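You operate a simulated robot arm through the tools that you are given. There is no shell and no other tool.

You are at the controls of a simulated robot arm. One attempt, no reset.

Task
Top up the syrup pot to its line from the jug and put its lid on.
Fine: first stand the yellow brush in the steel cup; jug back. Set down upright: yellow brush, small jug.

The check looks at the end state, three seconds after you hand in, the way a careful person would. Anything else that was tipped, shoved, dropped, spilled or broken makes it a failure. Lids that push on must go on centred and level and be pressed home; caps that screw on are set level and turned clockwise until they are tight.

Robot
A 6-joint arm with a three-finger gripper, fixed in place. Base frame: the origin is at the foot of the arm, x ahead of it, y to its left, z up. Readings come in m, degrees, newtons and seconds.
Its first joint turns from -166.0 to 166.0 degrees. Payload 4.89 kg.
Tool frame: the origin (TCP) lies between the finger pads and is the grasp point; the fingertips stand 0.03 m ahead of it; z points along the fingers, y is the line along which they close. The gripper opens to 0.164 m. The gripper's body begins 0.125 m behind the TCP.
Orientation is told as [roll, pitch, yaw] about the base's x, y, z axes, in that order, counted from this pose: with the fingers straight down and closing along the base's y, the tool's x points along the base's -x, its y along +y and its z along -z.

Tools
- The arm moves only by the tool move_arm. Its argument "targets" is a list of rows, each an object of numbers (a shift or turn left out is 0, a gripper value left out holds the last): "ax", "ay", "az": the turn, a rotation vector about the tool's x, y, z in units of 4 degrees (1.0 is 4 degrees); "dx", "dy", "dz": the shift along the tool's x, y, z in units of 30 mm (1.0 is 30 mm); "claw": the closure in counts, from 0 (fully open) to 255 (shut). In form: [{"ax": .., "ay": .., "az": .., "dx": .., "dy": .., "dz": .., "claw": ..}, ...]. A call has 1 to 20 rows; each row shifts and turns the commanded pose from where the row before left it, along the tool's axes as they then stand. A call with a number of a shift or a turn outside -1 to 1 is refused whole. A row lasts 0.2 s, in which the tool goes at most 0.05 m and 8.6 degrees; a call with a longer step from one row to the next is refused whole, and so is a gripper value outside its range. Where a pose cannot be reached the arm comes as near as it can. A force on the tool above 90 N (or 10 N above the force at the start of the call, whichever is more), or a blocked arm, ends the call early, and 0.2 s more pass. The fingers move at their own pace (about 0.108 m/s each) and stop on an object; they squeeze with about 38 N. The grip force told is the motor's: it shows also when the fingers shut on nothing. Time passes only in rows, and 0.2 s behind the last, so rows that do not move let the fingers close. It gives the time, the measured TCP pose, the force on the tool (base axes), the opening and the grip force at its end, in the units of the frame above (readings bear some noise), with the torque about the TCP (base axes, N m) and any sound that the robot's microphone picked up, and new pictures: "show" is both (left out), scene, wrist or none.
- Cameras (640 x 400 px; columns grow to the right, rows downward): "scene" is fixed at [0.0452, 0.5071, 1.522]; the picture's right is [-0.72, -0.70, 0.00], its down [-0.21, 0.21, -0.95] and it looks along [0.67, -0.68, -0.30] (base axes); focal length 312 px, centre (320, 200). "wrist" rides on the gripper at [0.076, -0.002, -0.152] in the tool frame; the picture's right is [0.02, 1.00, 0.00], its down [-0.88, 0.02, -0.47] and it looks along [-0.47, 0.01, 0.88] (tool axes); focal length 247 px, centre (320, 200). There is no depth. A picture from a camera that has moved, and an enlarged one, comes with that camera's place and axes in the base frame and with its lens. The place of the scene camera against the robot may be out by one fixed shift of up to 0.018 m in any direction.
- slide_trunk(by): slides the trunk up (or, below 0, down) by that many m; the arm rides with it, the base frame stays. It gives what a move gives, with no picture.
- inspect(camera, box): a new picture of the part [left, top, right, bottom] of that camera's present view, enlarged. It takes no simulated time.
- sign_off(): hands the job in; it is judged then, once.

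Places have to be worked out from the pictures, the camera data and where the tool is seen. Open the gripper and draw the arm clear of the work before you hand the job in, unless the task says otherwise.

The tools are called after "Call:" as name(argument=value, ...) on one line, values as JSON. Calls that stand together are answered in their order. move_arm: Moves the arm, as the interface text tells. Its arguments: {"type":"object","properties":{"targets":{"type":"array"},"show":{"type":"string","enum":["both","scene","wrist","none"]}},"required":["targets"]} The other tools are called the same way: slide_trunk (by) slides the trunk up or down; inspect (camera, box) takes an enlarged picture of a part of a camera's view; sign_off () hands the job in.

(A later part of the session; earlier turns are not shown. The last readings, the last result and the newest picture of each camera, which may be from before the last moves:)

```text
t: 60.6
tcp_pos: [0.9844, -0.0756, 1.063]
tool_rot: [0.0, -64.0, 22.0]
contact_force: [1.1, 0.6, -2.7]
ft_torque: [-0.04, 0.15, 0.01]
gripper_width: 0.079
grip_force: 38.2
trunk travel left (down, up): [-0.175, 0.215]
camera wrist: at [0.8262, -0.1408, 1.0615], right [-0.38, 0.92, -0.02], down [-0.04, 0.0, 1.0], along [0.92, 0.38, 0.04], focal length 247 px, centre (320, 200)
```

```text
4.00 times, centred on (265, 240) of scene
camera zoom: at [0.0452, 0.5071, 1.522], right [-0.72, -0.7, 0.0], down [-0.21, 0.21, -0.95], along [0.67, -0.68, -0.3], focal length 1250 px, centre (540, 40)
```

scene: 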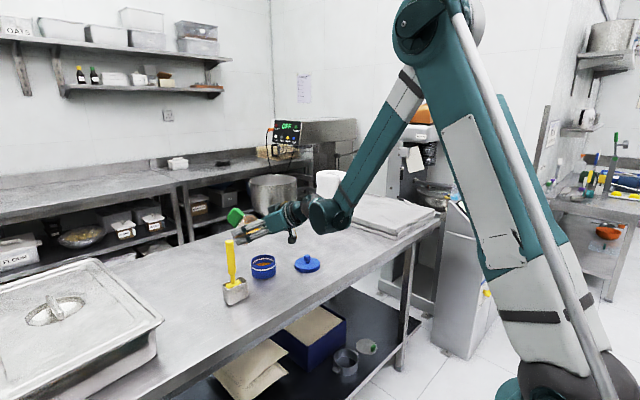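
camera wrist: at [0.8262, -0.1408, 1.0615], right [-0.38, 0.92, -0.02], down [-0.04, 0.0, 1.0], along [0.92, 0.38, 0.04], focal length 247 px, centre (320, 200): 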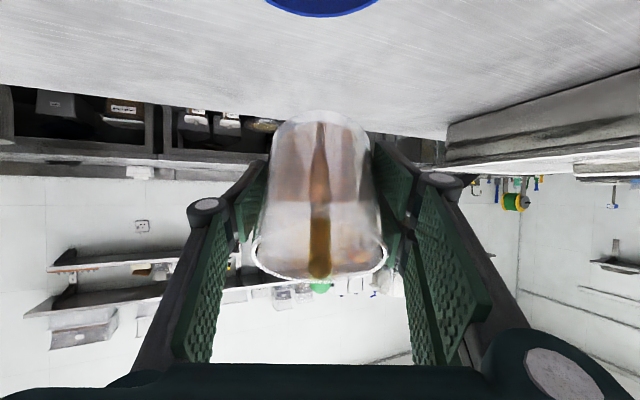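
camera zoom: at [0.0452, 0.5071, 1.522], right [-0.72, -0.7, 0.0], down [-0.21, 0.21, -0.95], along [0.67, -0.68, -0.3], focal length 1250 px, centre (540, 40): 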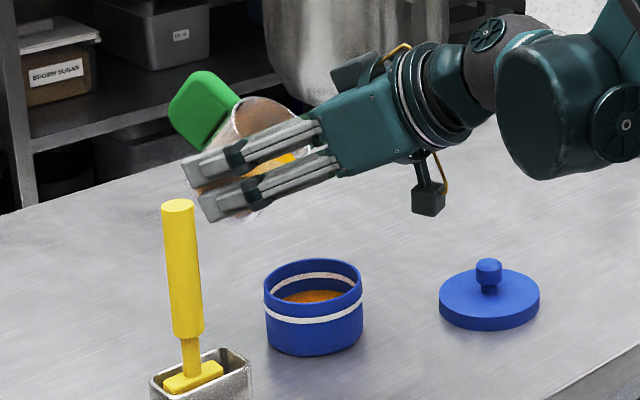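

The liquid nears the lip and the lip is in line over the pot. I'll lower 33 mm and tilt 8° more, then check for flow.

Call:
move_arm(targets=[{"dx": 0.25, "dz": 0.12}, {"dx": 0.25, "dz": 0.12}, {"dx": 0.25, "dz": 0.12}, {"dx": 0.25, "dz": 0.12}, {"ay": -0.5}, {"ay": -0.5}, {"ay": -0.5}, {"ay": -0.5}, {}, {}, {}], show="wrist")

Call:
inspect(camera="scene", box=[210, 200, 310, 290])

```text
t: 63.0
tcp_pos: [0.9827, -0.0759, 1.0287]
tool_rot: [0.1, -72.0, 22.0]
contact_force: [0.4, 0.1, -2.7]
ft_torque: [-0.02, 0.06, -0.01]
gripper_width: 0.079
grip_force: 38.0
trunk travel left (down, up): [-0.175, 0.215]
camera wrist: at [0.8277, -0.1404, 1.0041], right [-0.38, 0.92, -0.02], down [-0.17, -0.05, 0.98], along [0.91, 0.38, 0.18], focal length 247 px, centre (320, 200)
```

wrist: 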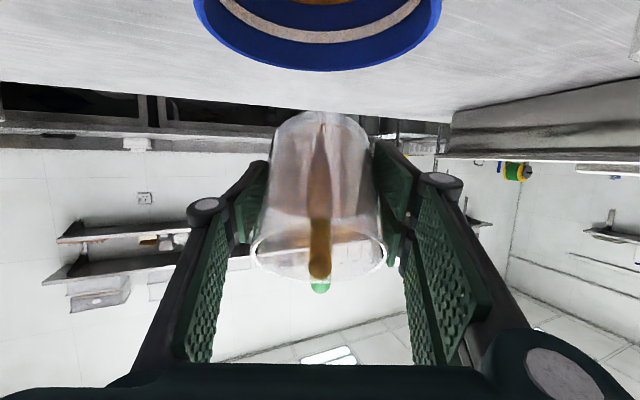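

```text
4.44 times, centred on (260, 245) of scene
camera zoom: at [0.0452, 0.5071, 1.522], right [-0.72, -0.7, 0.0], down [-0.21, 0.21, -0.95], along [0.67, -0.68, -0.3], focal length 1389 px, centre (587, 0)
```

zoom: 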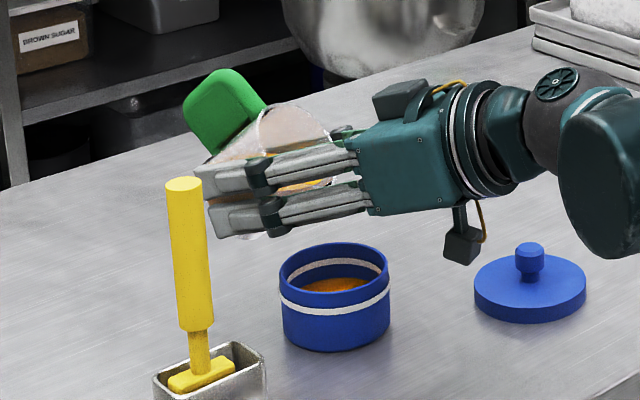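

No flow yet at 48°. I'll tilt in 2° increments to 52° and watch.

Call:
move_arm(targets=[{"ay": -0.5}, {"ay": -0.5}, {}, {}], show="none")

Call:
inspect(camera="scene", box=[230, 215, 300, 285])

Call:
inspect(camera="wrist", box=[220, 0, 420, 300])

```text
t: 64.0
tcp_pos: [0.9819, -0.076, 1.0293]
tool_rot: [0.0, -76.0, 22.0]
contact_force: [-0.3, 0.3, -2.9]
ft_torque: [-0.04, 0.05, 0.02]
gripper_width: 0.0792
grip_force: 37.6
trunk travel left (down, up): [-0.175, 0.215]
```

```text
5.71 times, centred on (265, 250) of scene
camera zoom: at [0.0452, 0.5071, 1.522], right [-0.72, -0.7, 0.0], down [-0.21, 0.21, -0.95], along [0.67, -0.68, -0.3], focal length 1786 px, centre (634, -86)
```

zoom: 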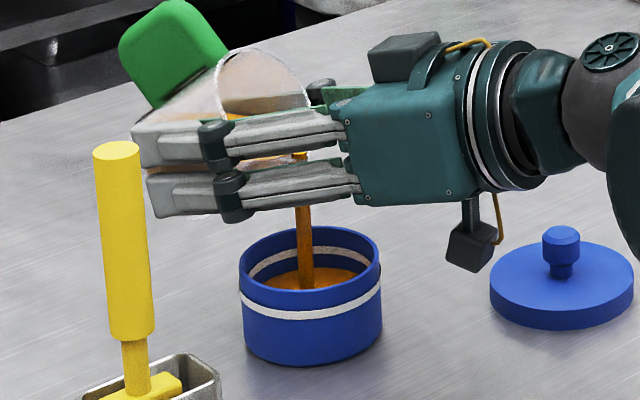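

```text
1.33 times, centred on (320, 150) of wrist
camera zoom: at [0.83, -0.1396, 0.9928], right [-0.38, 0.93, -0.02], down [-0.24, -0.07, 0.97], along [0.9, 0.37, 0.25], focal length 329 px, centre (320, 267)
```

zoom: 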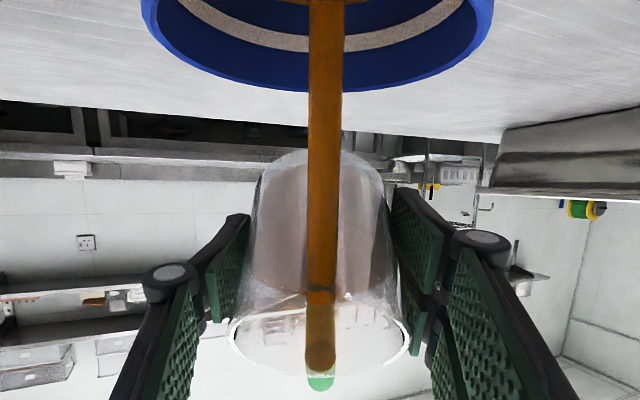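

A stream falls into the pot centre. I'll hold the angle for short waits and monitor the level against the inner white line.

Call:
move_arm(targets=[{}, {}], show="none")

Call:
inspect(camera="scene", box=[240, 230, 290, 280])

```text
t: 64.6
tcp_pos: [0.9835, -0.076, 1.03]
tool_rot: [0.1, -75.9, 22.0]
contact_force: [0.3, 0.6, -2.7]
ft_torque: [-0.03, 0.08, 0.0]
gripper_width: 0.0793
grip_force: 37.8
trunk travel left (down, up): [-0.175, 0.215]
```

```text
8.00 times, centred on (265, 255) of scene
camera zoom: at [0.0452, 0.5071, 1.522], right [-0.72, -0.7, 0.0], down [-0.21, 0.21, -0.95], along [0.67, -0.68, -0.3], focal length 2500 px, centre (760, -240)
```

zoom: 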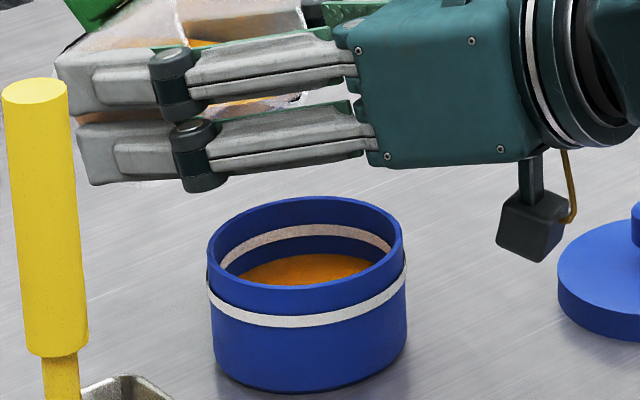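

Flow stopped at equilibrium with the level about 11 mm below the line. I'll tilt another 3° and let it settle.

Call:
move_arm(targets=[{"ay": -0.4}, {"ay": -0.35}, {}, {}, {}, {}, {}], show="none")

Call:
inspect(camera="scene", box=[240, 230, 290, 280])

```text
t: 66.2
tcp_pos: [0.9832, -0.0757, 1.0297]
tool_rot: [0.0, -78.9, 22.0]
contact_force: [-0.7, 0.4, -3.1]
ft_torque: [-0.04, 0.05, 0.0]
gripper_width: 0.0793
grip_force: 38.1
trunk travel left (down, up): [-0.175, 0.215]
```

```text
8.00 times, centred on (265, 255) of scene
camera zoom: at [0.0452, 0.5071, 1.522], right [-0.72, -0.7, 0.0], down [-0.21, 0.21, -0.95], along [0.67, -0.68, -0.3], focal length 2500 px, centre (760, -240)
```

zoom: 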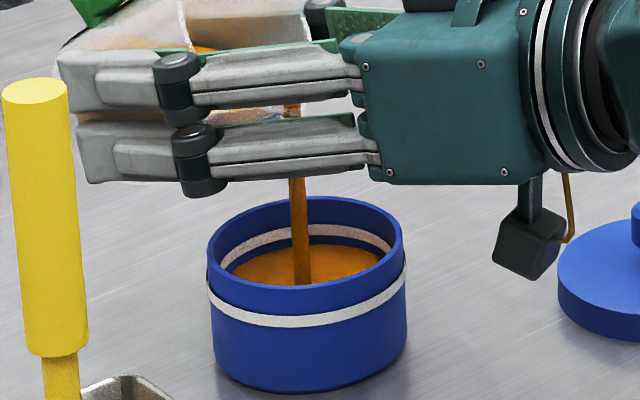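

Level is rising (about row 246, with the line centre at about row 232) and still flowing. I'll wait more.

Call:
move_arm(targets=[{}, {}, {}], show="none")

Call:
inspect(camera="scene", box=[240, 230, 290, 280])

```text
t: 67.0
tcp_pos: [0.9832, -0.075, 1.0304]
tool_rot: [0.0, -79.0, 21.9]
contact_force: [0.4, -0.1, -2.7]
ft_torque: [-0.03, 0.1, -0.03]
gripper_width: 0.079
grip_force: 38.1
trunk travel left (down, up): [-0.175, 0.215]
```

```text
8.00 times, centred on (265, 255) of scene
camera zoom: at [0.0452, 0.5071, 1.522], right [-0.72, -0.7, 0.0], down [-0.21, 0.21, -0.95], along [0.67, -0.68, -0.3], focal length 2500 px, centre (760, -240)
```

zoom: 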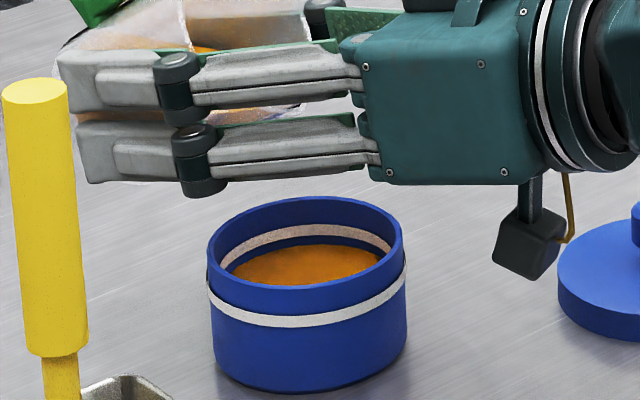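

Flow stopped again. I'll zoom on the line and level to gauge the remaining gap.

Call:
inspect(camera="scene", box=[263, 252, 293, 272])

```text
16.00 times, centred on (278, 262) of scene
camera zoom: at [0.0452, 0.5071, 1.522], right [-0.72, -0.7, 0.0], down [-0.21, 0.21, -0.95], along [0.67, -0.68, -0.3], focal length 5000 px, centre (992, -792)
```

zoom: 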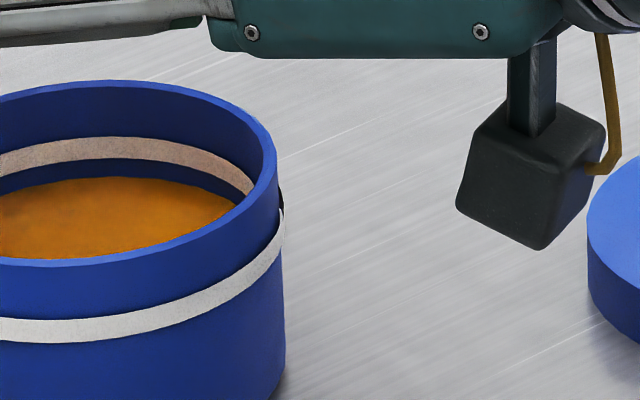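

The gap to the line's centre is about 7 mm. The last 3° gave about 4.6 mm, so I'll tilt 3° more and settle.

Call:
move_arm(targets=[{"ay": -0.4}, {"ay": -0.35}, {}, {}, {}, {}, {}, {}, {}], show="none")

Call:
inspect(camera="scene", box=[253, 245, 283, 271])

```text
t: 69.0
tcp_pos: [0.9836, -0.0757, 1.0298]
tool_rot: [0.1, -82.0, 22.0]
contact_force: [-0.2, -0.1, -2.4]
ft_torque: [-0.04, 0.07, 0.01]
gripper_width: 0.0793
grip_force: 37.9
trunk travel left (down, up): [-0.175, 0.215]
```

```text
15.38 times, centred on (268, 258) of scene
camera zoom: at [0.0452, 0.5071, 1.522], right [-0.72, -0.7, 0.0], down [-0.21, 0.21, -0.95], along [0.67, -0.68, -0.3], focal length 4808 px, centre (1120, -692)
```

zoom: 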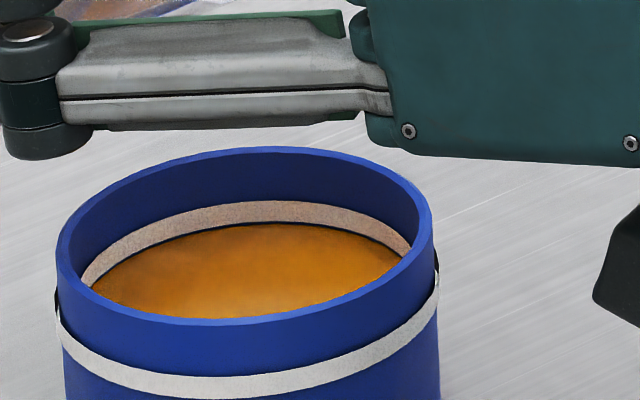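

The level is just at the lower edge of the line. Another 1.8° should bring it near the middle.

Call:
move_arm(targets=[{"ay": -0.45}, {}, {}, {}, {}, {}, {}, {}], show="none")

Call:
inspect(camera="scene", box=[253, 245, 283, 271])

```text
t: 70.8
tcp_pos: [0.9838, -0.0759, 1.0303]
tool_rot: [-0.1, -83.9, 22.0]
contact_force: [-0.1, 0.2, -2.2]
ft_torque: [-0.04, 0.07, -0.04]
gripper_width: 0.079
grip_force: 38.3
trunk travel left (down, up): [-0.175, 0.215]
```

```text
15.38 times, centred on (268, 258) of scene
camera zoom: at [0.0452, 0.5071, 1.522], right [-0.72, -0.7, 0.0], down [-0.21, 0.21, -0.95], along [0.67, -0.68, -0.3], focal length 4808 px, centre (1120, -692)
```

zoom: 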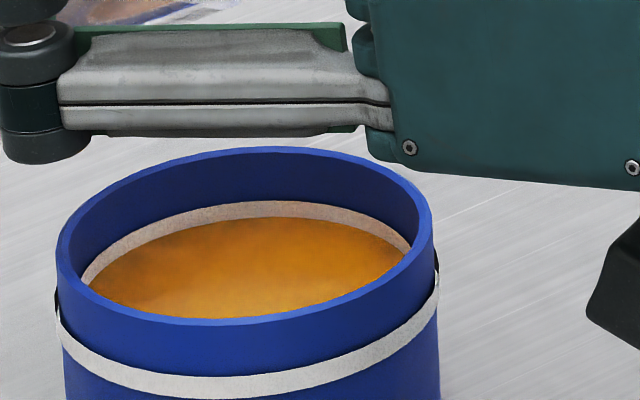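

The level is now slightly into the band, and about 6 px more reaches the centre. I'll tilt 1.4° more.

Call:
move_arm(targets=[{"ay": -0.35}, {}, {}, {}, {}, {}, {}, {}], show="none")

Call:
inspect(camera="scene", box=[253, 245, 283, 271])

```text
t: 72.6
tcp_pos: [0.9819, -0.076, 1.0299]
tool_rot: [0.0, -85.1, 22.0]
contact_force: [-1.5, 0.1, -2.2]
ft_torque: [0.0, 0.07, 0.0]
gripper_width: 0.0792
grip_force: 37.6
trunk travel left (down, up): [-0.175, 0.215]
```

```text
15.38 times, centred on (268, 258) of scene
camera zoom: at [0.0452, 0.5071, 1.522], right [-0.72, -0.7, 0.0], down [-0.21, 0.21, -0.95], along [0.67, -0.68, -0.3], focal length 4808 px, centre (1120, -692)
```

zoom: 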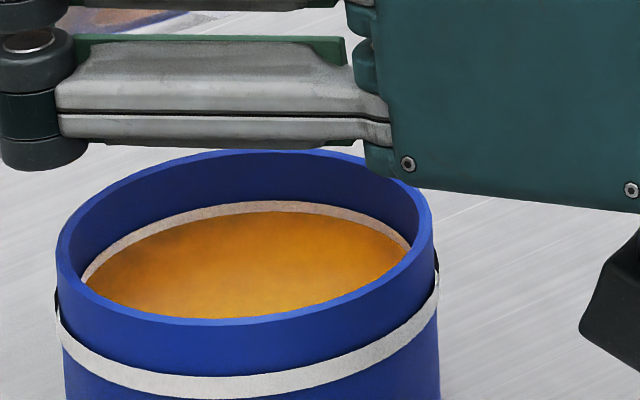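

The level is at the middle of the line, so I'll rotate the jug back upright in place.

Call:
move_arm(targets=[{"ay": 1}, {"ay": 1}, {"ay": 1}, {"ay": 1}, {"ay": 1}, {"ay": 1}, {"ay": 1}, {"ay": 1}, {"ay": 1}, {"ay": 1}, {"ay": 1}, {"ay": 1}, {"ay": 1}, {"ay": 1}, {"ay": 0.8}, {"ay": 0.5}, {}, {}], show="both")

Call:
inspect(camera="scene", box=[220, 200, 320, 290])

```text
t: 76.4
tcp_pos: [0.9824, -0.0752, 1.0281]
tool_rot: [0.0, -24.0, 22.0]
contact_force: [0.0, -0.1, -2.3]
ft_torque: [-0.02, 0.07, 0.03]
gripper_width: 0.0788
grip_force: 37.9
trunk travel left (down, up): [-0.175, 0.215]
camera wrist: at [0.8616, -0.1263, 1.1381], right [-0.39, 0.92, -0.01], down [0.56, 0.25, 0.79], along [0.73, 0.31, -0.61], focal length 247 px, centre (320, 200)
```

scene: 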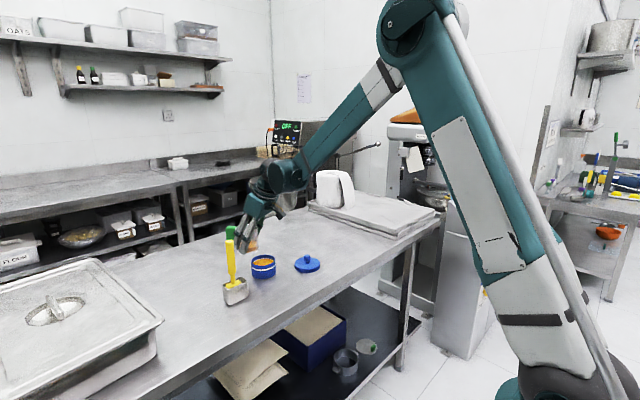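
wrist: 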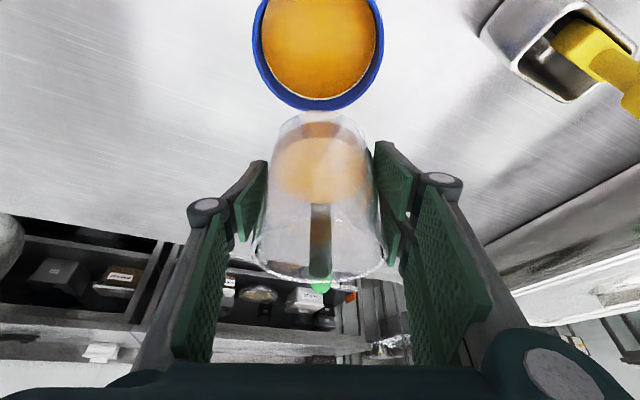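

```text
4.44 times, centred on (270, 245) of scene
camera zoom: at [0.0452, 0.5071, 1.522], right [-0.72, -0.7, 0.0], down [-0.21, 0.21, -0.95], along [0.67, -0.68, -0.3], focal length 1389 px, centre (542, 0)
```

zoom: 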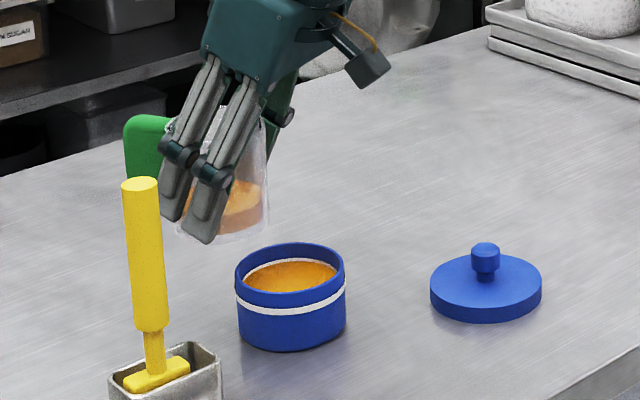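

Upright with no spills. I'll retrace the path: up 33 mm, then back laterally above the jug's original spot.

Call:
move_arm(targets=[{"dx": -0.15, "dz": -0.338}, {"dx": -0.15, "dz": -0.338}, {"dx": -0.151, "dz": -0.338}, {"dx": 0.05, "dy": -0.24, "dz": -0.022}, {"dx": 0.0989, "dy": -0.4776, "dz": -0.0439}, {"dx": 0.0989, "dy": -0.4776, "dz": -0.0439}, {"dx": 0.0989, "dy": -0.4776, "dz": -0.0439}, {"dx": 0.0989, "dy": -0.4776, "dz": -0.0439}, {"dx": 0.0989, "dy": -0.4776, "dz": -0.0439}, {"dx": 0.0989, "dy": -0.4776, "dz": -0.0439}, {"dx": 0.0989, "dy": -0.4776, "dz": -0.0439}, {"dx": 0.0989, "dy": -0.4776, "dz": -0.0439}, {"dx": 0.0989, "dy": -0.4776, "dz": -0.0439}, {"dx": 0.0989, "dy": -0.4776, "dz": -0.0439}, {"dx": 0.0989, "dy": -0.4776, "dz": -0.0439}, {"dx": 0.0989, "dy": -0.4776, "dz": -0.0439}, {"dx": 0.0989, "dy": -0.4776, "dz": -0.0439}, {"dx": 0.05, "dy": -0.24, "dz": -0.022}, {}, {}], show="none")

```text
t: 80.6
tcp_pos: [1.0153, -0.2796, 1.0612]
tool_rot: [0.0, -23.9, 22.1]
contact_force: [0.7, 0.7, -2.3]
ft_torque: [-0.02, 0.03, 0.02]
gripper_width: 0.0789
grip_force: 38.3
trunk travel left (down, up): [-0.175, 0.215]
```

I'm above the original spot. I'll lower 0.112 m slowly, then step to contact.

Call:
move_arm(targets=[{"dx": 0.203, "dz": 0.457}, {"dx": 0.203, "dz": 0.457}, {"dx": 0.203, "dz": 0.457}, {"dx": 0.203, "dz": 0.457}, {"dx": 0.203, "dz": 0.457}, {"dx": 0.203, "dz": 0.457}, {"dx": 0.203, "dz": 0.457}, {"dx": 0.1, "dz": 0.228}, {}], show="none")

Call:
move_arm(targets=[{"dx": 0.05, "dz": 0.114}, {}], show="wrist")

```text
t: 82.6
tcp_pos: [1.0166, -0.2771, 0.9496]
tool_rot: [0.0, -23.9, 21.9]
contact_force: [-0.4, 0.4, -2.2]
ft_torque: [-0.02, 0.06, -0.02]
gripper_width: 0.0791
grip_force: 38.0
trunk travel left (down, up): [-0.175, 0.215]
```

```text
t: 83.2
tcp_pos: [1.0155, -0.2784, 0.9451]
tool_rot: [0.0, -24.0, 22.0]
contact_force: [0.6, 0.1, -1.9]
ft_torque: [-0.03, 0.08, 0.0]
gripper_width: 0.0791
grip_force: 38.3
trunk travel left (down, up): [-0.175, 0.215]
camera wrist: at [0.894, -0.3289, 1.054], right [-0.39, 0.92, -0.01], down [0.56, 0.25, 0.79], along [0.73, 0.31, -0.61], focal length 247 px, centre (320, 200)
```

wrist: 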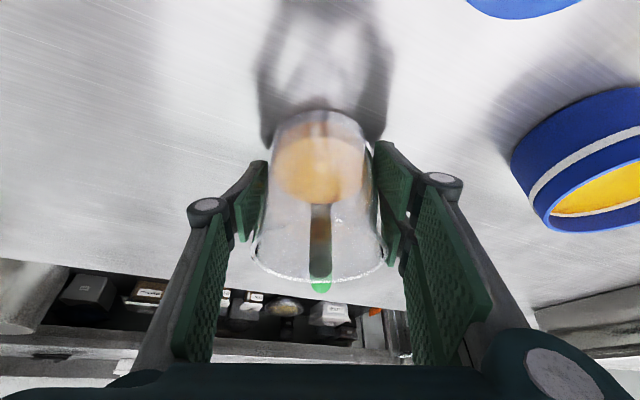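

Not quite down yet (about 1–2 mm). I'll step down in about 0.8 mm increments until the load transfers.

Call:
move_arm(targets=[{"dx": 0.011, "dz": 0.025}, {"dx": 0.011, "dz": 0.025}, {}], show="none")

Call:
move_arm(targets=[{"dx": 0.011, "dz": 0.025}, {}], show="none")

```text
t: 84.0
tcp_pos: [1.0147, -0.2779, 0.9438]
tool_rot: [0.0, -24.0, 22.0]
contact_force: [0.2, -0.1, -2.4]
ft_torque: [-0.04, 0.07, 0.01]
gripper_width: 0.0792
grip_force: 37.6
trunk travel left (down, up): [-0.175, 0.215]
```

```text
t: 84.6
tcp_pos: [1.0162, -0.2783, 0.9429]
tool_rot: [-0.1, -24.0, 22.1]
contact_force: [0.1, -0.1, -0.7]
ft_torque: [0.03, -0.03, -0.01]
gripper_width: 0.079
grip_force: 37.7
trunk travel left (down, up): [-0.175, 0.215]
```

Load has mostly transferred. I'll settle 0.5 mm more, then release with small steps that hold the +y pad stationary, in case the jug also clings.

Call:
move_arm(targets=[{"dx": 0.007, "dz": 0.015}, {}, {"claw": 126, "dy": -0.06}, {"claw": 120, "dy": -0.064}, {"claw": 114, "dy": -0.064}, {}, {}], show="wrist")

Call:
inspect(camera="wrist", box=[220, 90, 420, 310])

Call:
inspect(camera="scene", box=[240, 180, 350, 280])

```text
t: 86.2
tcp_pos: [1.0181, -0.283, 0.9432]
tool_rot: [0.0, -24.0, 21.9]
contact_force: [-1.1, 0.6, 0.7]
ft_torque: [0.02, 0.04, 0.03]
gripper_width: 0.0911
grip_force: 0.4
trunk travel left (down, up): [-0.175, 0.215]
camera wrist: at [0.8968, -0.3346, 1.0516], right [-0.39, 0.92, -0.01], down [0.56, 0.25, 0.79], along [0.73, 0.31, -0.61], focal length 247 px, centre (320, 200)
```

wrist: 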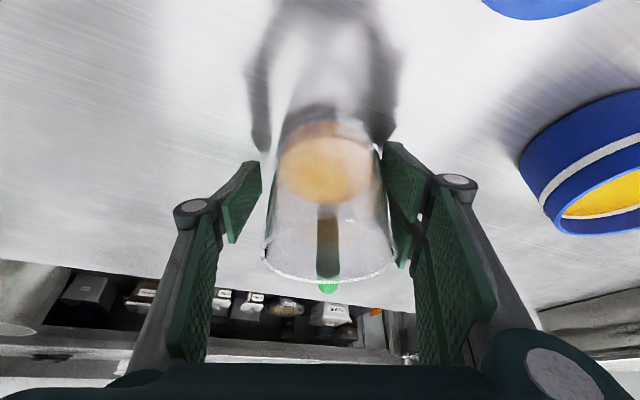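

```text
1.82 times, centred on (320, 200) of wrist
camera zoom: at [0.8968, -0.3346, 1.0516], right [-0.39, 0.92, -0.01], down [0.56, 0.25, 0.79], along [0.73, 0.31, -0.61], focal length 449 px, centre (320, 200)
```

zoom: 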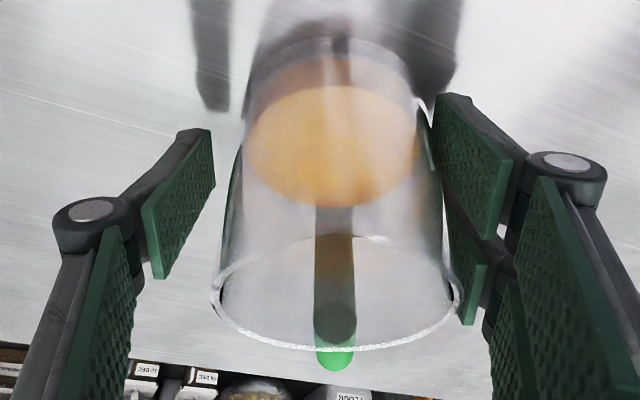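

```text
4.00 times, centred on (295, 230) of scene
camera zoom: at [0.0452, 0.5071, 1.522], right [-0.72, -0.7, 0.0], down [-0.21, 0.21, -0.95], along [0.67, -0.68, -0.3], focal length 1250 px, centre (420, 80)
```

zoom: 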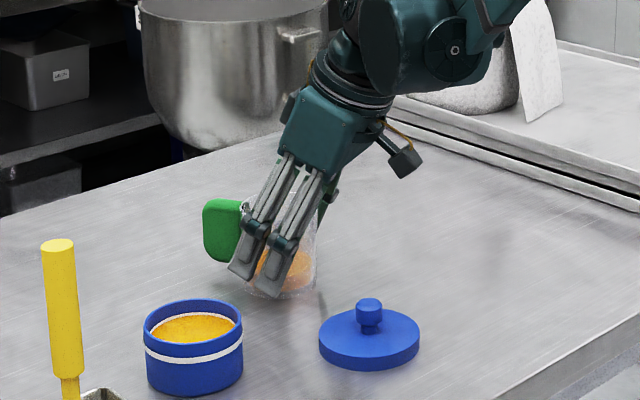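

The jug is in its original place, free of the −y finger. I'll open 2 mm more without counter-motion to see whether it clings to the +y pads.

Call:
move_arm(targets=[{"claw": 108}, {}, {}], show="wrist")

Call:
inspect(camera="wrist", box=[220, 90, 420, 310])

```text
t: 87.0
tcp_pos: [1.0177, -0.2832, 0.9427]
tool_rot: [0.0, -23.9, 22.0]
contact_force: [0.3, 1.5, 0.1]
ft_torque: [-0.01, -0.03, -0.01]
gripper_width: 0.0945
grip_force: 0.1
trunk travel left (down, up): [-0.175, 0.215]
camera wrist: at [0.8968, -0.3346, 1.0516], right [-0.39, 0.92, -0.01], down [0.56, 0.25, 0.79], along [0.73, 0.31, -0.61], focal length 247 px, centre (320, 200)
```

wrist: 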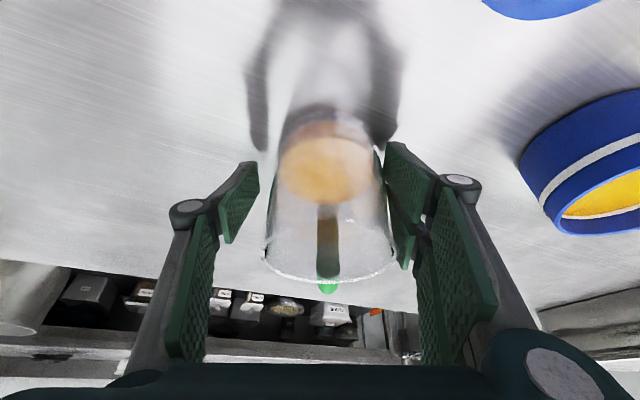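

```text
1.82 times, centred on (320, 200) of wrist
camera zoom: at [0.8968, -0.3346, 1.0516], right [-0.39, 0.92, -0.01], down [0.56, 0.25, 0.79], along [0.73, 0.31, -0.61], focal length 449 px, centre (320, 200)
```

zoom: 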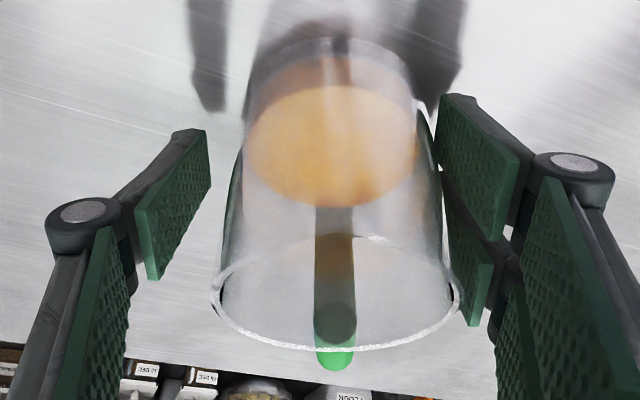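

The jug stayed put and doesn't cling. I'll open fully, recentre, and back straight out along the tool axis.

Call:
move_arm(targets=[{"claw": 60}, {"claw": 0, "dy": 0.19}, {"claw": 0}, {"claw": 0}, {"dz": -0.5}, {"dz": -0.7}, {"dz": -0.8}, {"dz": -0.8}, {"dz": -0.8}, {"dz": -0.8}, {"dz": -0.8}, {}], show="both")

Call:
inspect(camera="scene", box=[210, 200, 350, 310])

```text
t: 89.6
tcp_pos: [0.956, -0.3027, 1.0856]
tool_rot: [0.0, -24.1, 22.0]
contact_force: [0.0, 0.4, 0.8]
ft_torque: [0.02, -0.03, 0.0]
gripper_width: 0.1645
grip_force: 0.1
trunk travel left (down, up): [-0.175, 0.215]
camera wrist: at [0.835, -0.353, 1.1941], right [-0.39, 0.92, -0.01], down [0.56, 0.25, 0.79], along [0.73, 0.31, -0.61], focal length 247 px, centre (320, 200)
```

scene: 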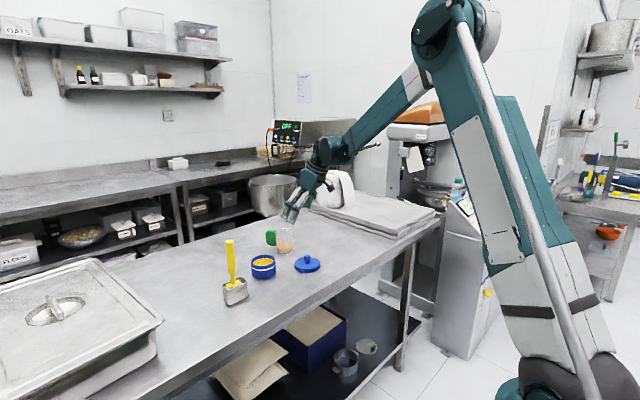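
wrist: 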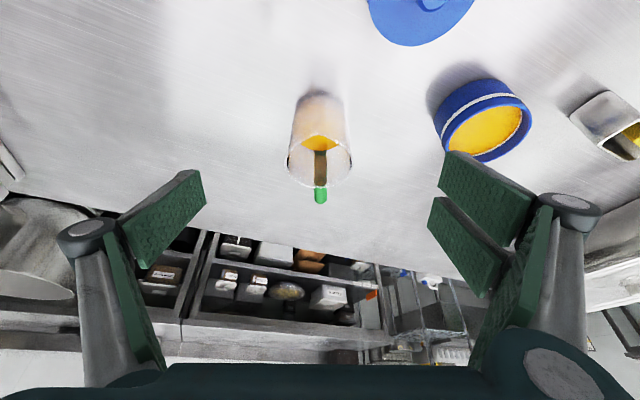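

```text
3.64 times, centred on (280, 255) of scene
camera zoom: at [0.0452, 0.5071, 1.522], right [-0.72, -0.7, 0.0], down [-0.21, 0.21, -0.95], along [0.67, -0.68, -0.3], focal length 1136 px, centre (466, 0)
```

zoom: 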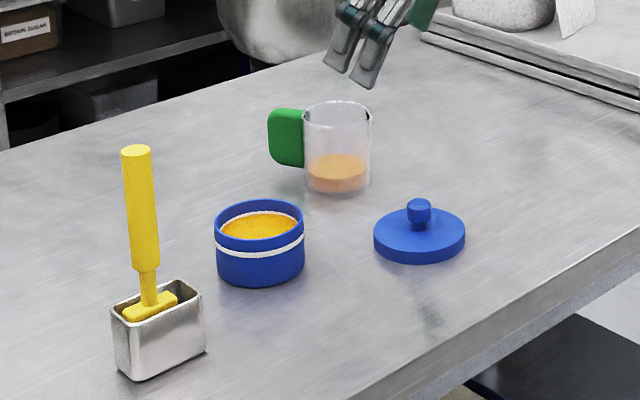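

Everything matches the original layout (jug and cup in the same image positions). Now for the lid: I'll restore the tool to vertical and hover behind it to measure.

Call:
move_arm(targets=[{"dz": -1}, {"ay": 1}, {"ay": 1}, {"ay": 1}, {"ay": 1}, {"ay": 1}, {"ay": 1}, {"az": 1}, {"az": 1}, {"az": 1}, {"az": 1}, {"az": 1}, {"az": 0.5}, {"dx": 1, "dy": 0.5}, {"dx": 1, "dy": 0.5}, {"dx": 1, "dy": 0.4}, {}], show="wrist")

Call:
inspect(camera="wrist", box=[240, 60, 440, 210])

Call:
inspect(camera="scene", box=[285, 245, 335, 280])

```text
t: 93.2
tcp_pos: [0.8557, -0.2654, 1.1148]
tool_rot: [0.0, -0.1, 0.1]
contact_force: [-0.5, -0.2, -0.3]
ft_torque: [-0.09, -0.09, 0.0]
gripper_width: 0.1641
grip_force: 0.2
trunk travel left (down, up): [-0.175, 0.215]
camera wrist: at [0.7791, -0.267, 1.2677], right [-0.02, 1.0, 0.0], down [0.88, 0.02, 0.47], along [0.47, 0.01, -0.88], focal length 247 px, centre (320, 200)
```

wrist: 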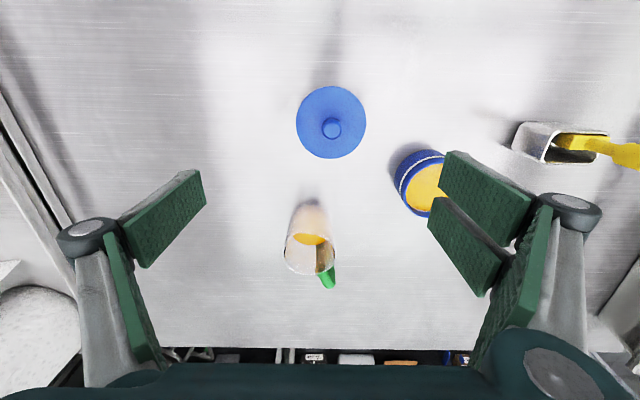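

```text
2.67 times, centred on (340, 135) of wrist
camera zoom: at [0.7791, -0.267, 1.2677], right [-0.02, 1.0, 0.0], down [0.88, 0.02, 0.47], along [0.47, 0.01, -0.88], focal length 659 px, centre (267, 373)
```

zoom: 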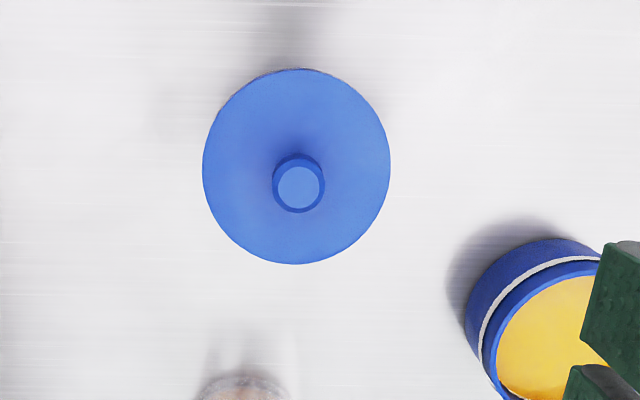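

```text
11.43 times, centred on (310, 262) of scene
camera zoom: at [0.0452, 0.5071, 1.522], right [-0.72, -0.7, 0.0], down [-0.21, 0.21, -0.95], along [0.67, -0.68, -0.3], focal length 3571 px, centre (434, -514)
```

zoom: 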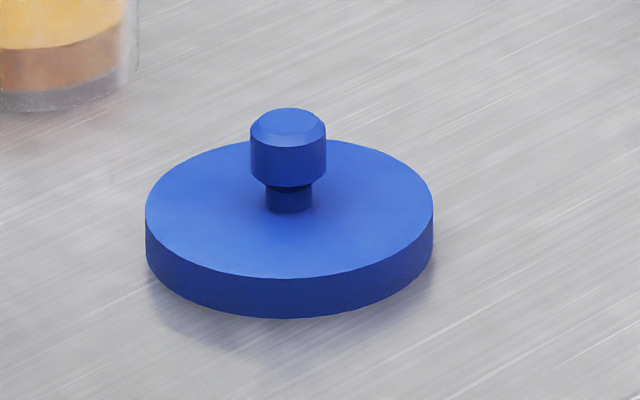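

Lid centre is about (0.848,-0.250), with the knob 26 mm wide spanning z 0.92–0.943. Before grabbing it, I'll hover over the pot for a precise centre measurement.

Call:
move_arm(targets=[{"dx": -0.37, "dy": 0.92}, {"dx": -0.37, "dy": 0.92}, {"dx": -0.37, "dy": 0.92}, {"dx": -0.37, "dy": 0.92}, {"dx": -0.37, "dy": 0.92}, {"dx": -0.38, "dy": 0.9}, {}], show="wrist")

Call:
inspect(camera="wrist", box=[250, 80, 390, 200])

```text
t: 94.8
tcp_pos: [0.9239, -0.102, 1.1137]
tool_rot: [0.0, 0.0, -0.1]
contact_force: [0.1, 0.4, -0.6]
ft_torque: [-0.05, 0.0, 0.03]
gripper_width: 0.1642
grip_force: 0.0
trunk travel left (down, up): [-0.175, 0.215]
camera wrist: at [0.848, -0.1023, 1.2664], right [-0.02, 1.0, 0.0], down [0.88, 0.02, 0.47], along [0.47, 0.01, -0.88], focal length 247 px, centre (320, 200)
```

wrist: 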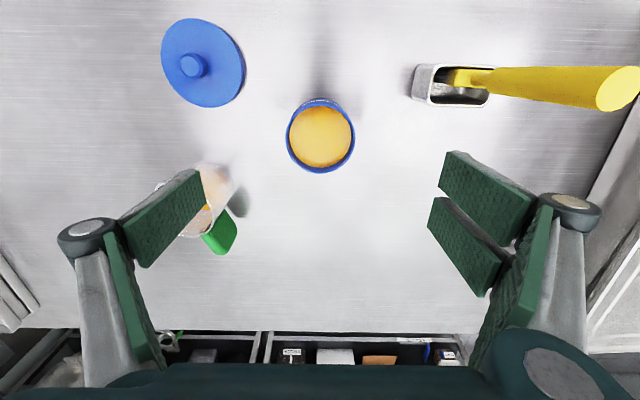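

```text
3.33 times, centred on (320, 140) of wrist
camera zoom: at [0.848, -0.1023, 1.2664], right [-0.02, 1.0, 0.0], down [0.88, 0.02, 0.47], along [0.47, 0.01, -0.88], focal length 823 px, centre (320, 400)
```

zoom: 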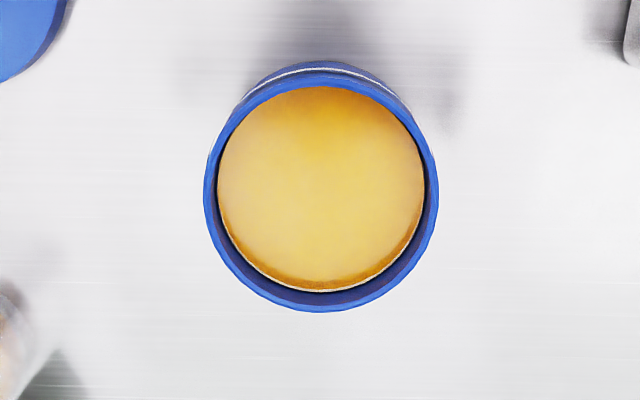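

Pot rim centre measures (0.9275,-0.1004) with radius 0.044. I'll take the same-geometry view over the lid so camera bias cancels in the displacement.

Call:
move_arm(targets=[{"dx": 0.45, "dy": -0.85}, {"dx": 0.45, "dy": -0.85}, {"dx": 0.45, "dy": -0.85}, {"dx": 0.45, "dy": -0.85}, {"dx": 0.45, "dy": -0.85}, {"dx": 0.4, "dy": -0.74}, {"dz": 0.55}, {"dz": 0.55}, {"dz": 0.57}, {}, {}], show="wrist")

Call:
inspect(camera="wrist", box=[250, 80, 390, 200])

```text
t: 97.2
tcp_pos: [0.8418, -0.2511, 1.0632]
tool_rot: [0.0, 0.0, 0.0]
contact_force: [0.0, -0.1, -0.1]
ft_torque: [-0.01, 0.06, 0.0]
gripper_width: 0.164
grip_force: 0.1
trunk travel left (down, up): [-0.175, 0.215]
camera wrist: at [0.7658, -0.2523, 1.2159], right [-0.02, 1.0, 0.0], down [0.88, 0.02, 0.47], along [0.47, 0.01, -0.88], focal length 247 px, centre (320, 200)
```

wrist: 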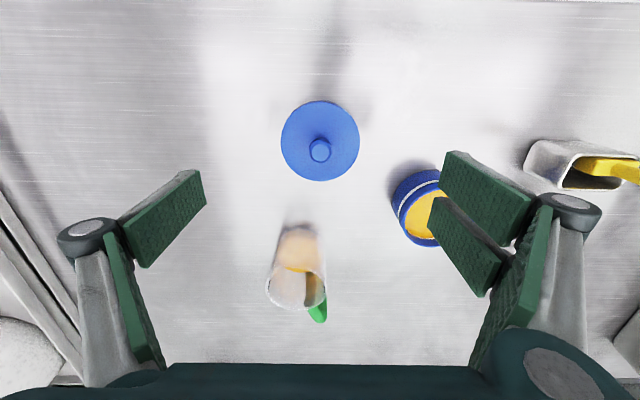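

```text
3.33 times, centred on (320, 140) of wrist
camera zoom: at [0.7658, -0.2523, 1.2159], right [-0.02, 1.0, 0.0], down [0.88, 0.02, 0.47], along [0.47, 0.01, -0.88], focal length 823 px, centre (320, 400)
```

zoom: 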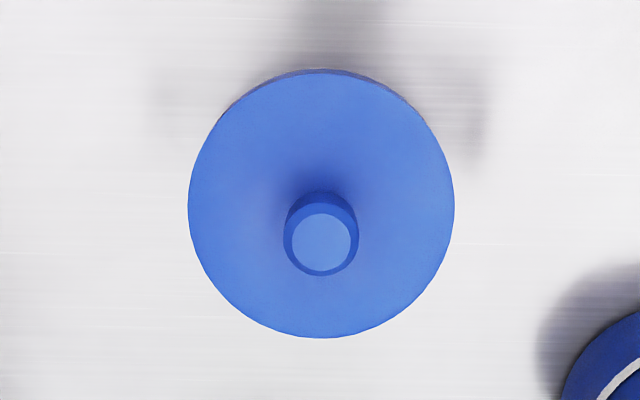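

Lid centre sits at TCP+0.0085 in x with y centred. Position readings are noisy, so I'll take a few static readings to average.

Call:
move_arm(targets=[{}], show="none")

Call:
move_arm(targets=[{}], show="none")

Call:
move_arm(targets=[{}], show="none")

```text
t: 97.6
tcp_pos: [0.8421, -0.2505, 1.0639]
tool_rot: [0.1, 0.0, 0.0]
contact_force: [-0.2, -0.2, -0.3]
ft_torque: [-0.01, -0.01, 0.0]
gripper_width: 0.1642
grip_force: 0.1
trunk travel left (down, up): [-0.175, 0.215]
```

```text
t: 98.0
tcp_pos: [0.8419, -0.2512, 1.0636]
tool_rot: [0.0, 0.0, 0.0]
contact_force: [0.5, 0.5, 0.0]
ft_torque: [0.02, -0.04, -0.02]
gripper_width: 0.1641
grip_force: 0.1
trunk travel left (down, up): [-0.175, 0.215]
```

```text
t: 98.4
tcp_pos: [0.8418, -0.2508, 1.0622]
tool_rot: [0.0, 0.0, 0.0]
contact_force: [-0.1, 0.1, 0.5]
ft_torque: [-0.01, -0.01, -0.01]
gripper_width: 0.1641
grip_force: 0.0
trunk travel left (down, up): [-0.175, 0.215]
```

Averaged TCP is (0.842,-0.251,1.063). I'll descend around the knob so the fingertips stop about 5 mm above the disc, then close.

Call:
move_arm(targets=[{"dx": -0.283, "dy": 0.02, "dz": 0.5}, {"dz": 0.8}, {"dz": 0.8}, {"dz": 0.8}, {"dz": 0.5}, {"dz": 0.4}, {}], show="both")

Call:
inspect(camera="scene", box=[260, 210, 360, 290])

```text
t: 100.0
tcp_pos: [0.8518, -0.2488, 0.9502]
tool_rot: [0.0, -0.1, 0.0]
contact_force: [0.0, 1.3, 0.4]
ft_torque: [0.02, 0.0, -0.02]
gripper_width: 0.164
grip_force: 0.0
trunk travel left (down, up): [-0.175, 0.215]
camera wrist: at [0.7749, -0.2505, 1.1023], right [-0.02, 1.0, 0.0], down [0.88, 0.02, 0.47], along [0.47, 0.01, -0.88], focal length 247 px, centre (320, 200)
```

scene: 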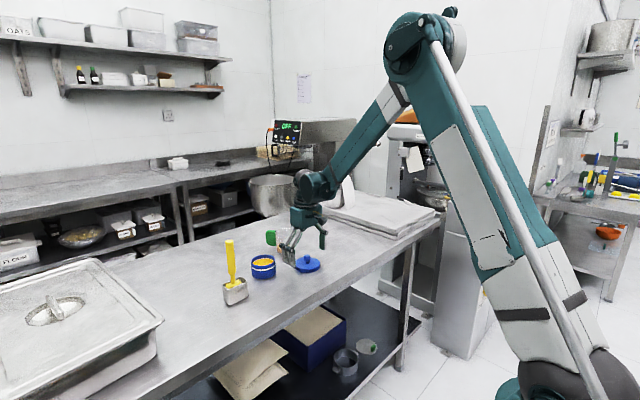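
wrist: 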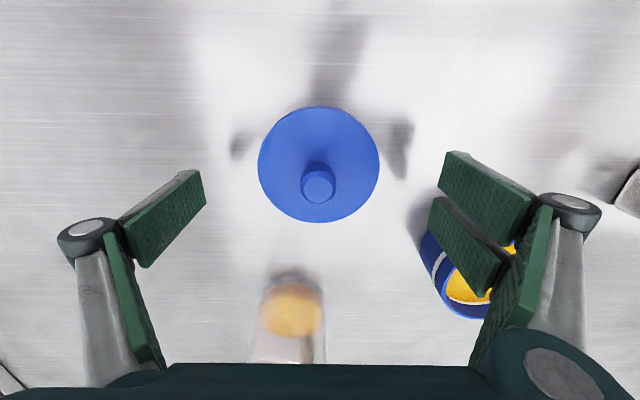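

```text
5.00 times, centred on (310, 250) of scene
camera zoom: at [0.0452, 0.5071, 1.522], right [-0.72, -0.7, 0.0], down [-0.21, 0.21, -0.95], along [0.67, -0.68, -0.3], focal length 1562 px, centre (370, -50)
```

zoom: 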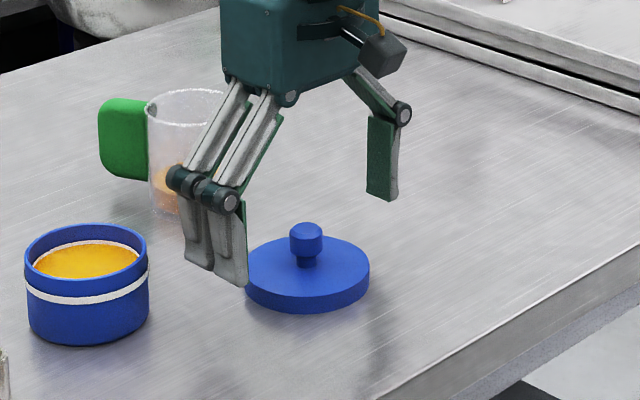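

The knob is about 2–3 mm toward the robot and −y of the tool axis. I'll correct that, lower 3 mm and close gently.

Call:
move_arm(targets=[{"dx": 0.08, "dy": -0.055, "dz": 0.1}, {}, {"claw": 150}, {"claw": 200}, {"claw": 255}, {"claw": 255}, {"claw": 255}, {"claw": 255}], show="both")

Call:
inspect(camera="scene", box=[260, 210, 360, 290])

Call:
inspect(camera="wrist", box=[240, 90, 400, 240])

```text
t: 101.8
tcp_pos: [0.8486, -0.2513, 0.9454]
tool_rot: [0.0, 0.0, 0.1]
contact_force: [-0.4, 0.1, 0.2]
ft_torque: [0.01, 0.01, 0.03]
gripper_width: 0.0213
grip_force: 38.6
trunk travel left (down, up): [-0.175, 0.215]
camera wrist: at [0.7727, -0.2523, 1.099], right [-0.02, 1.0, 0.0], down [0.88, 0.02, 0.47], along [0.47, 0.01, -0.88], focal length 247 px, centre (320, 200)
```

scene: 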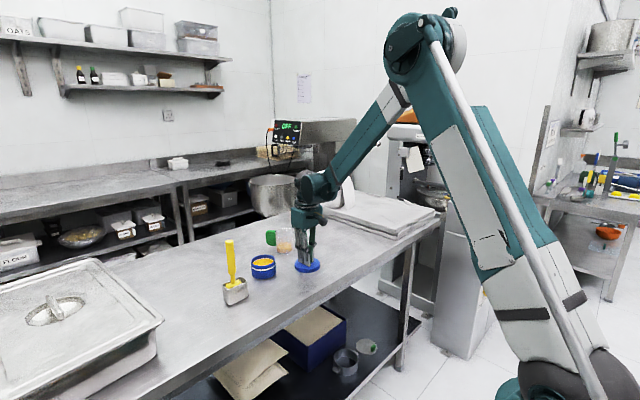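
wrist: 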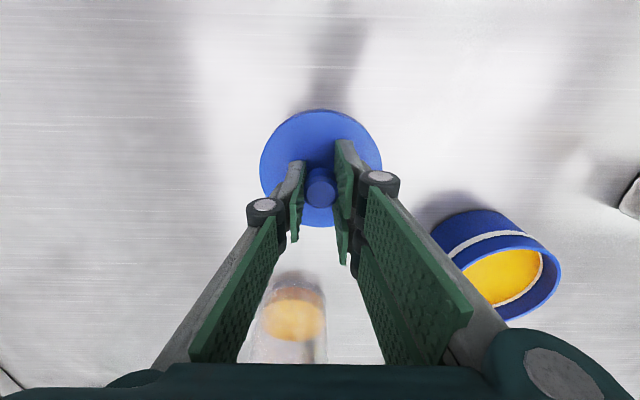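

```text
5.00 times, centred on (310, 250) of scene
camera zoom: at [0.0452, 0.5071, 1.522], right [-0.72, -0.7, 0.0], down [-0.21, 0.21, -0.95], along [0.67, -0.68, -0.3], focal length 1562 px, centre (370, -50)
```

zoom: 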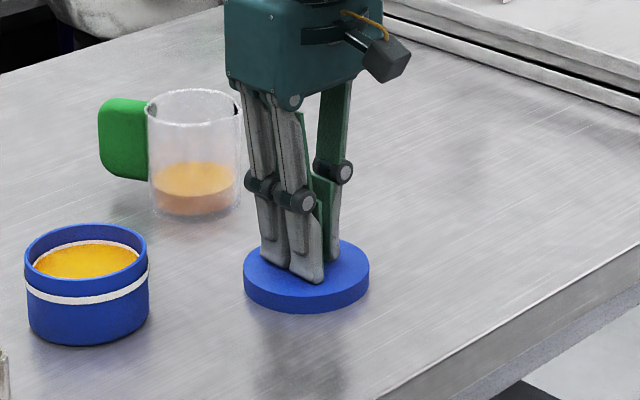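

```text
2.67 times, centred on (320, 165) of wrist
camera zoom: at [0.7727, -0.2523, 1.099], right [-0.02, 1.0, 0.0], down [0.88, 0.02, 0.47], along [0.47, 0.01, -0.88], focal length 659 px, centre (320, 293)
```

zoom: 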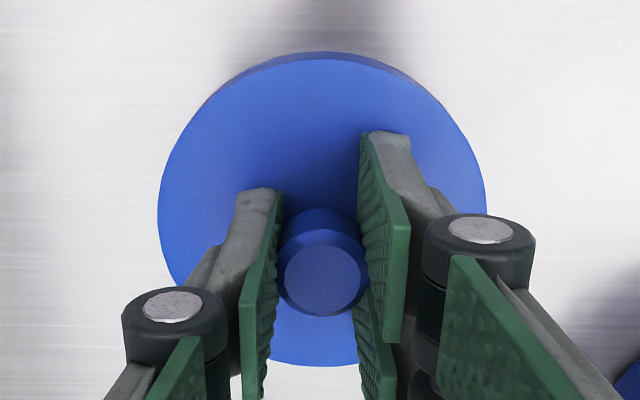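

Knob gripped (21 mm), and the lid was not displaced. I'll lift it 0.1 m slowly and check that it hangs level.

Call:
move_arm(targets=[{"dz": -0.2}, {"dz": -0.4}, {"dz": -0.5}, {"dz": -0.6}, {"dz": -0.6}, {"dz": -0.6}, {"dz": -0.5}, {}, {}], show="none")

Call:
inspect(camera="scene", box=[260, 190, 360, 290])

Call:
inspect(camera="wrist", box=[240, 90, 400, 240])

```text
t: 103.8
tcp_pos: [0.8499, -0.25, 1.0466]
tool_rot: [0.0, 0.0, 0.0]
contact_force: [-0.1, 0.8, -0.9]
ft_torque: [-0.01, 0.01, 0.02]
gripper_width: 0.0211
grip_force: 37.6
trunk travel left (down, up): [-0.175, 0.215]
```

```text
4.00 times, centred on (310, 240) of scene
camera zoom: at [0.0452, 0.5071, 1.522], right [-0.72, -0.7, 0.0], down [-0.21, 0.21, -0.95], along [0.67, -0.68, -0.3], focal length 1250 px, centre (360, 40)
```

zoom: 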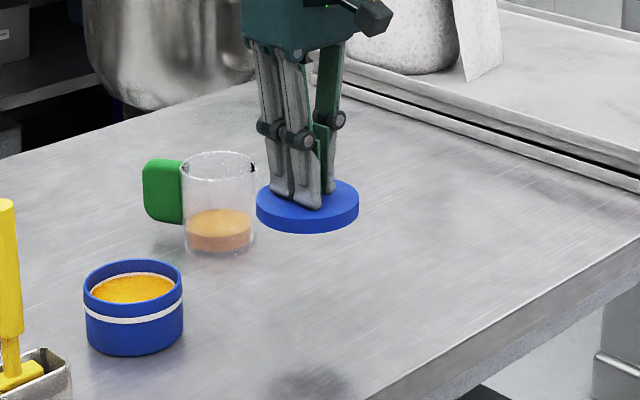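

```text
2.67 times, centred on (320, 165) of wrist
camera zoom: at [0.7729, -0.2521, 1.2004], right [-0.02, 1.0, 0.0], down [0.88, 0.02, 0.47], along [0.47, 0.01, -0.88], focal length 659 px, centre (320, 293)
```

zoom: 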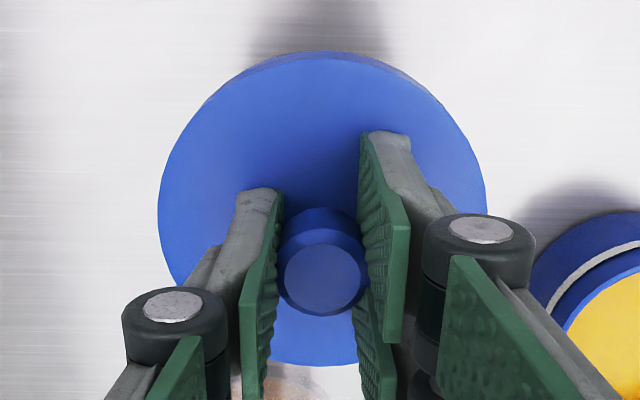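

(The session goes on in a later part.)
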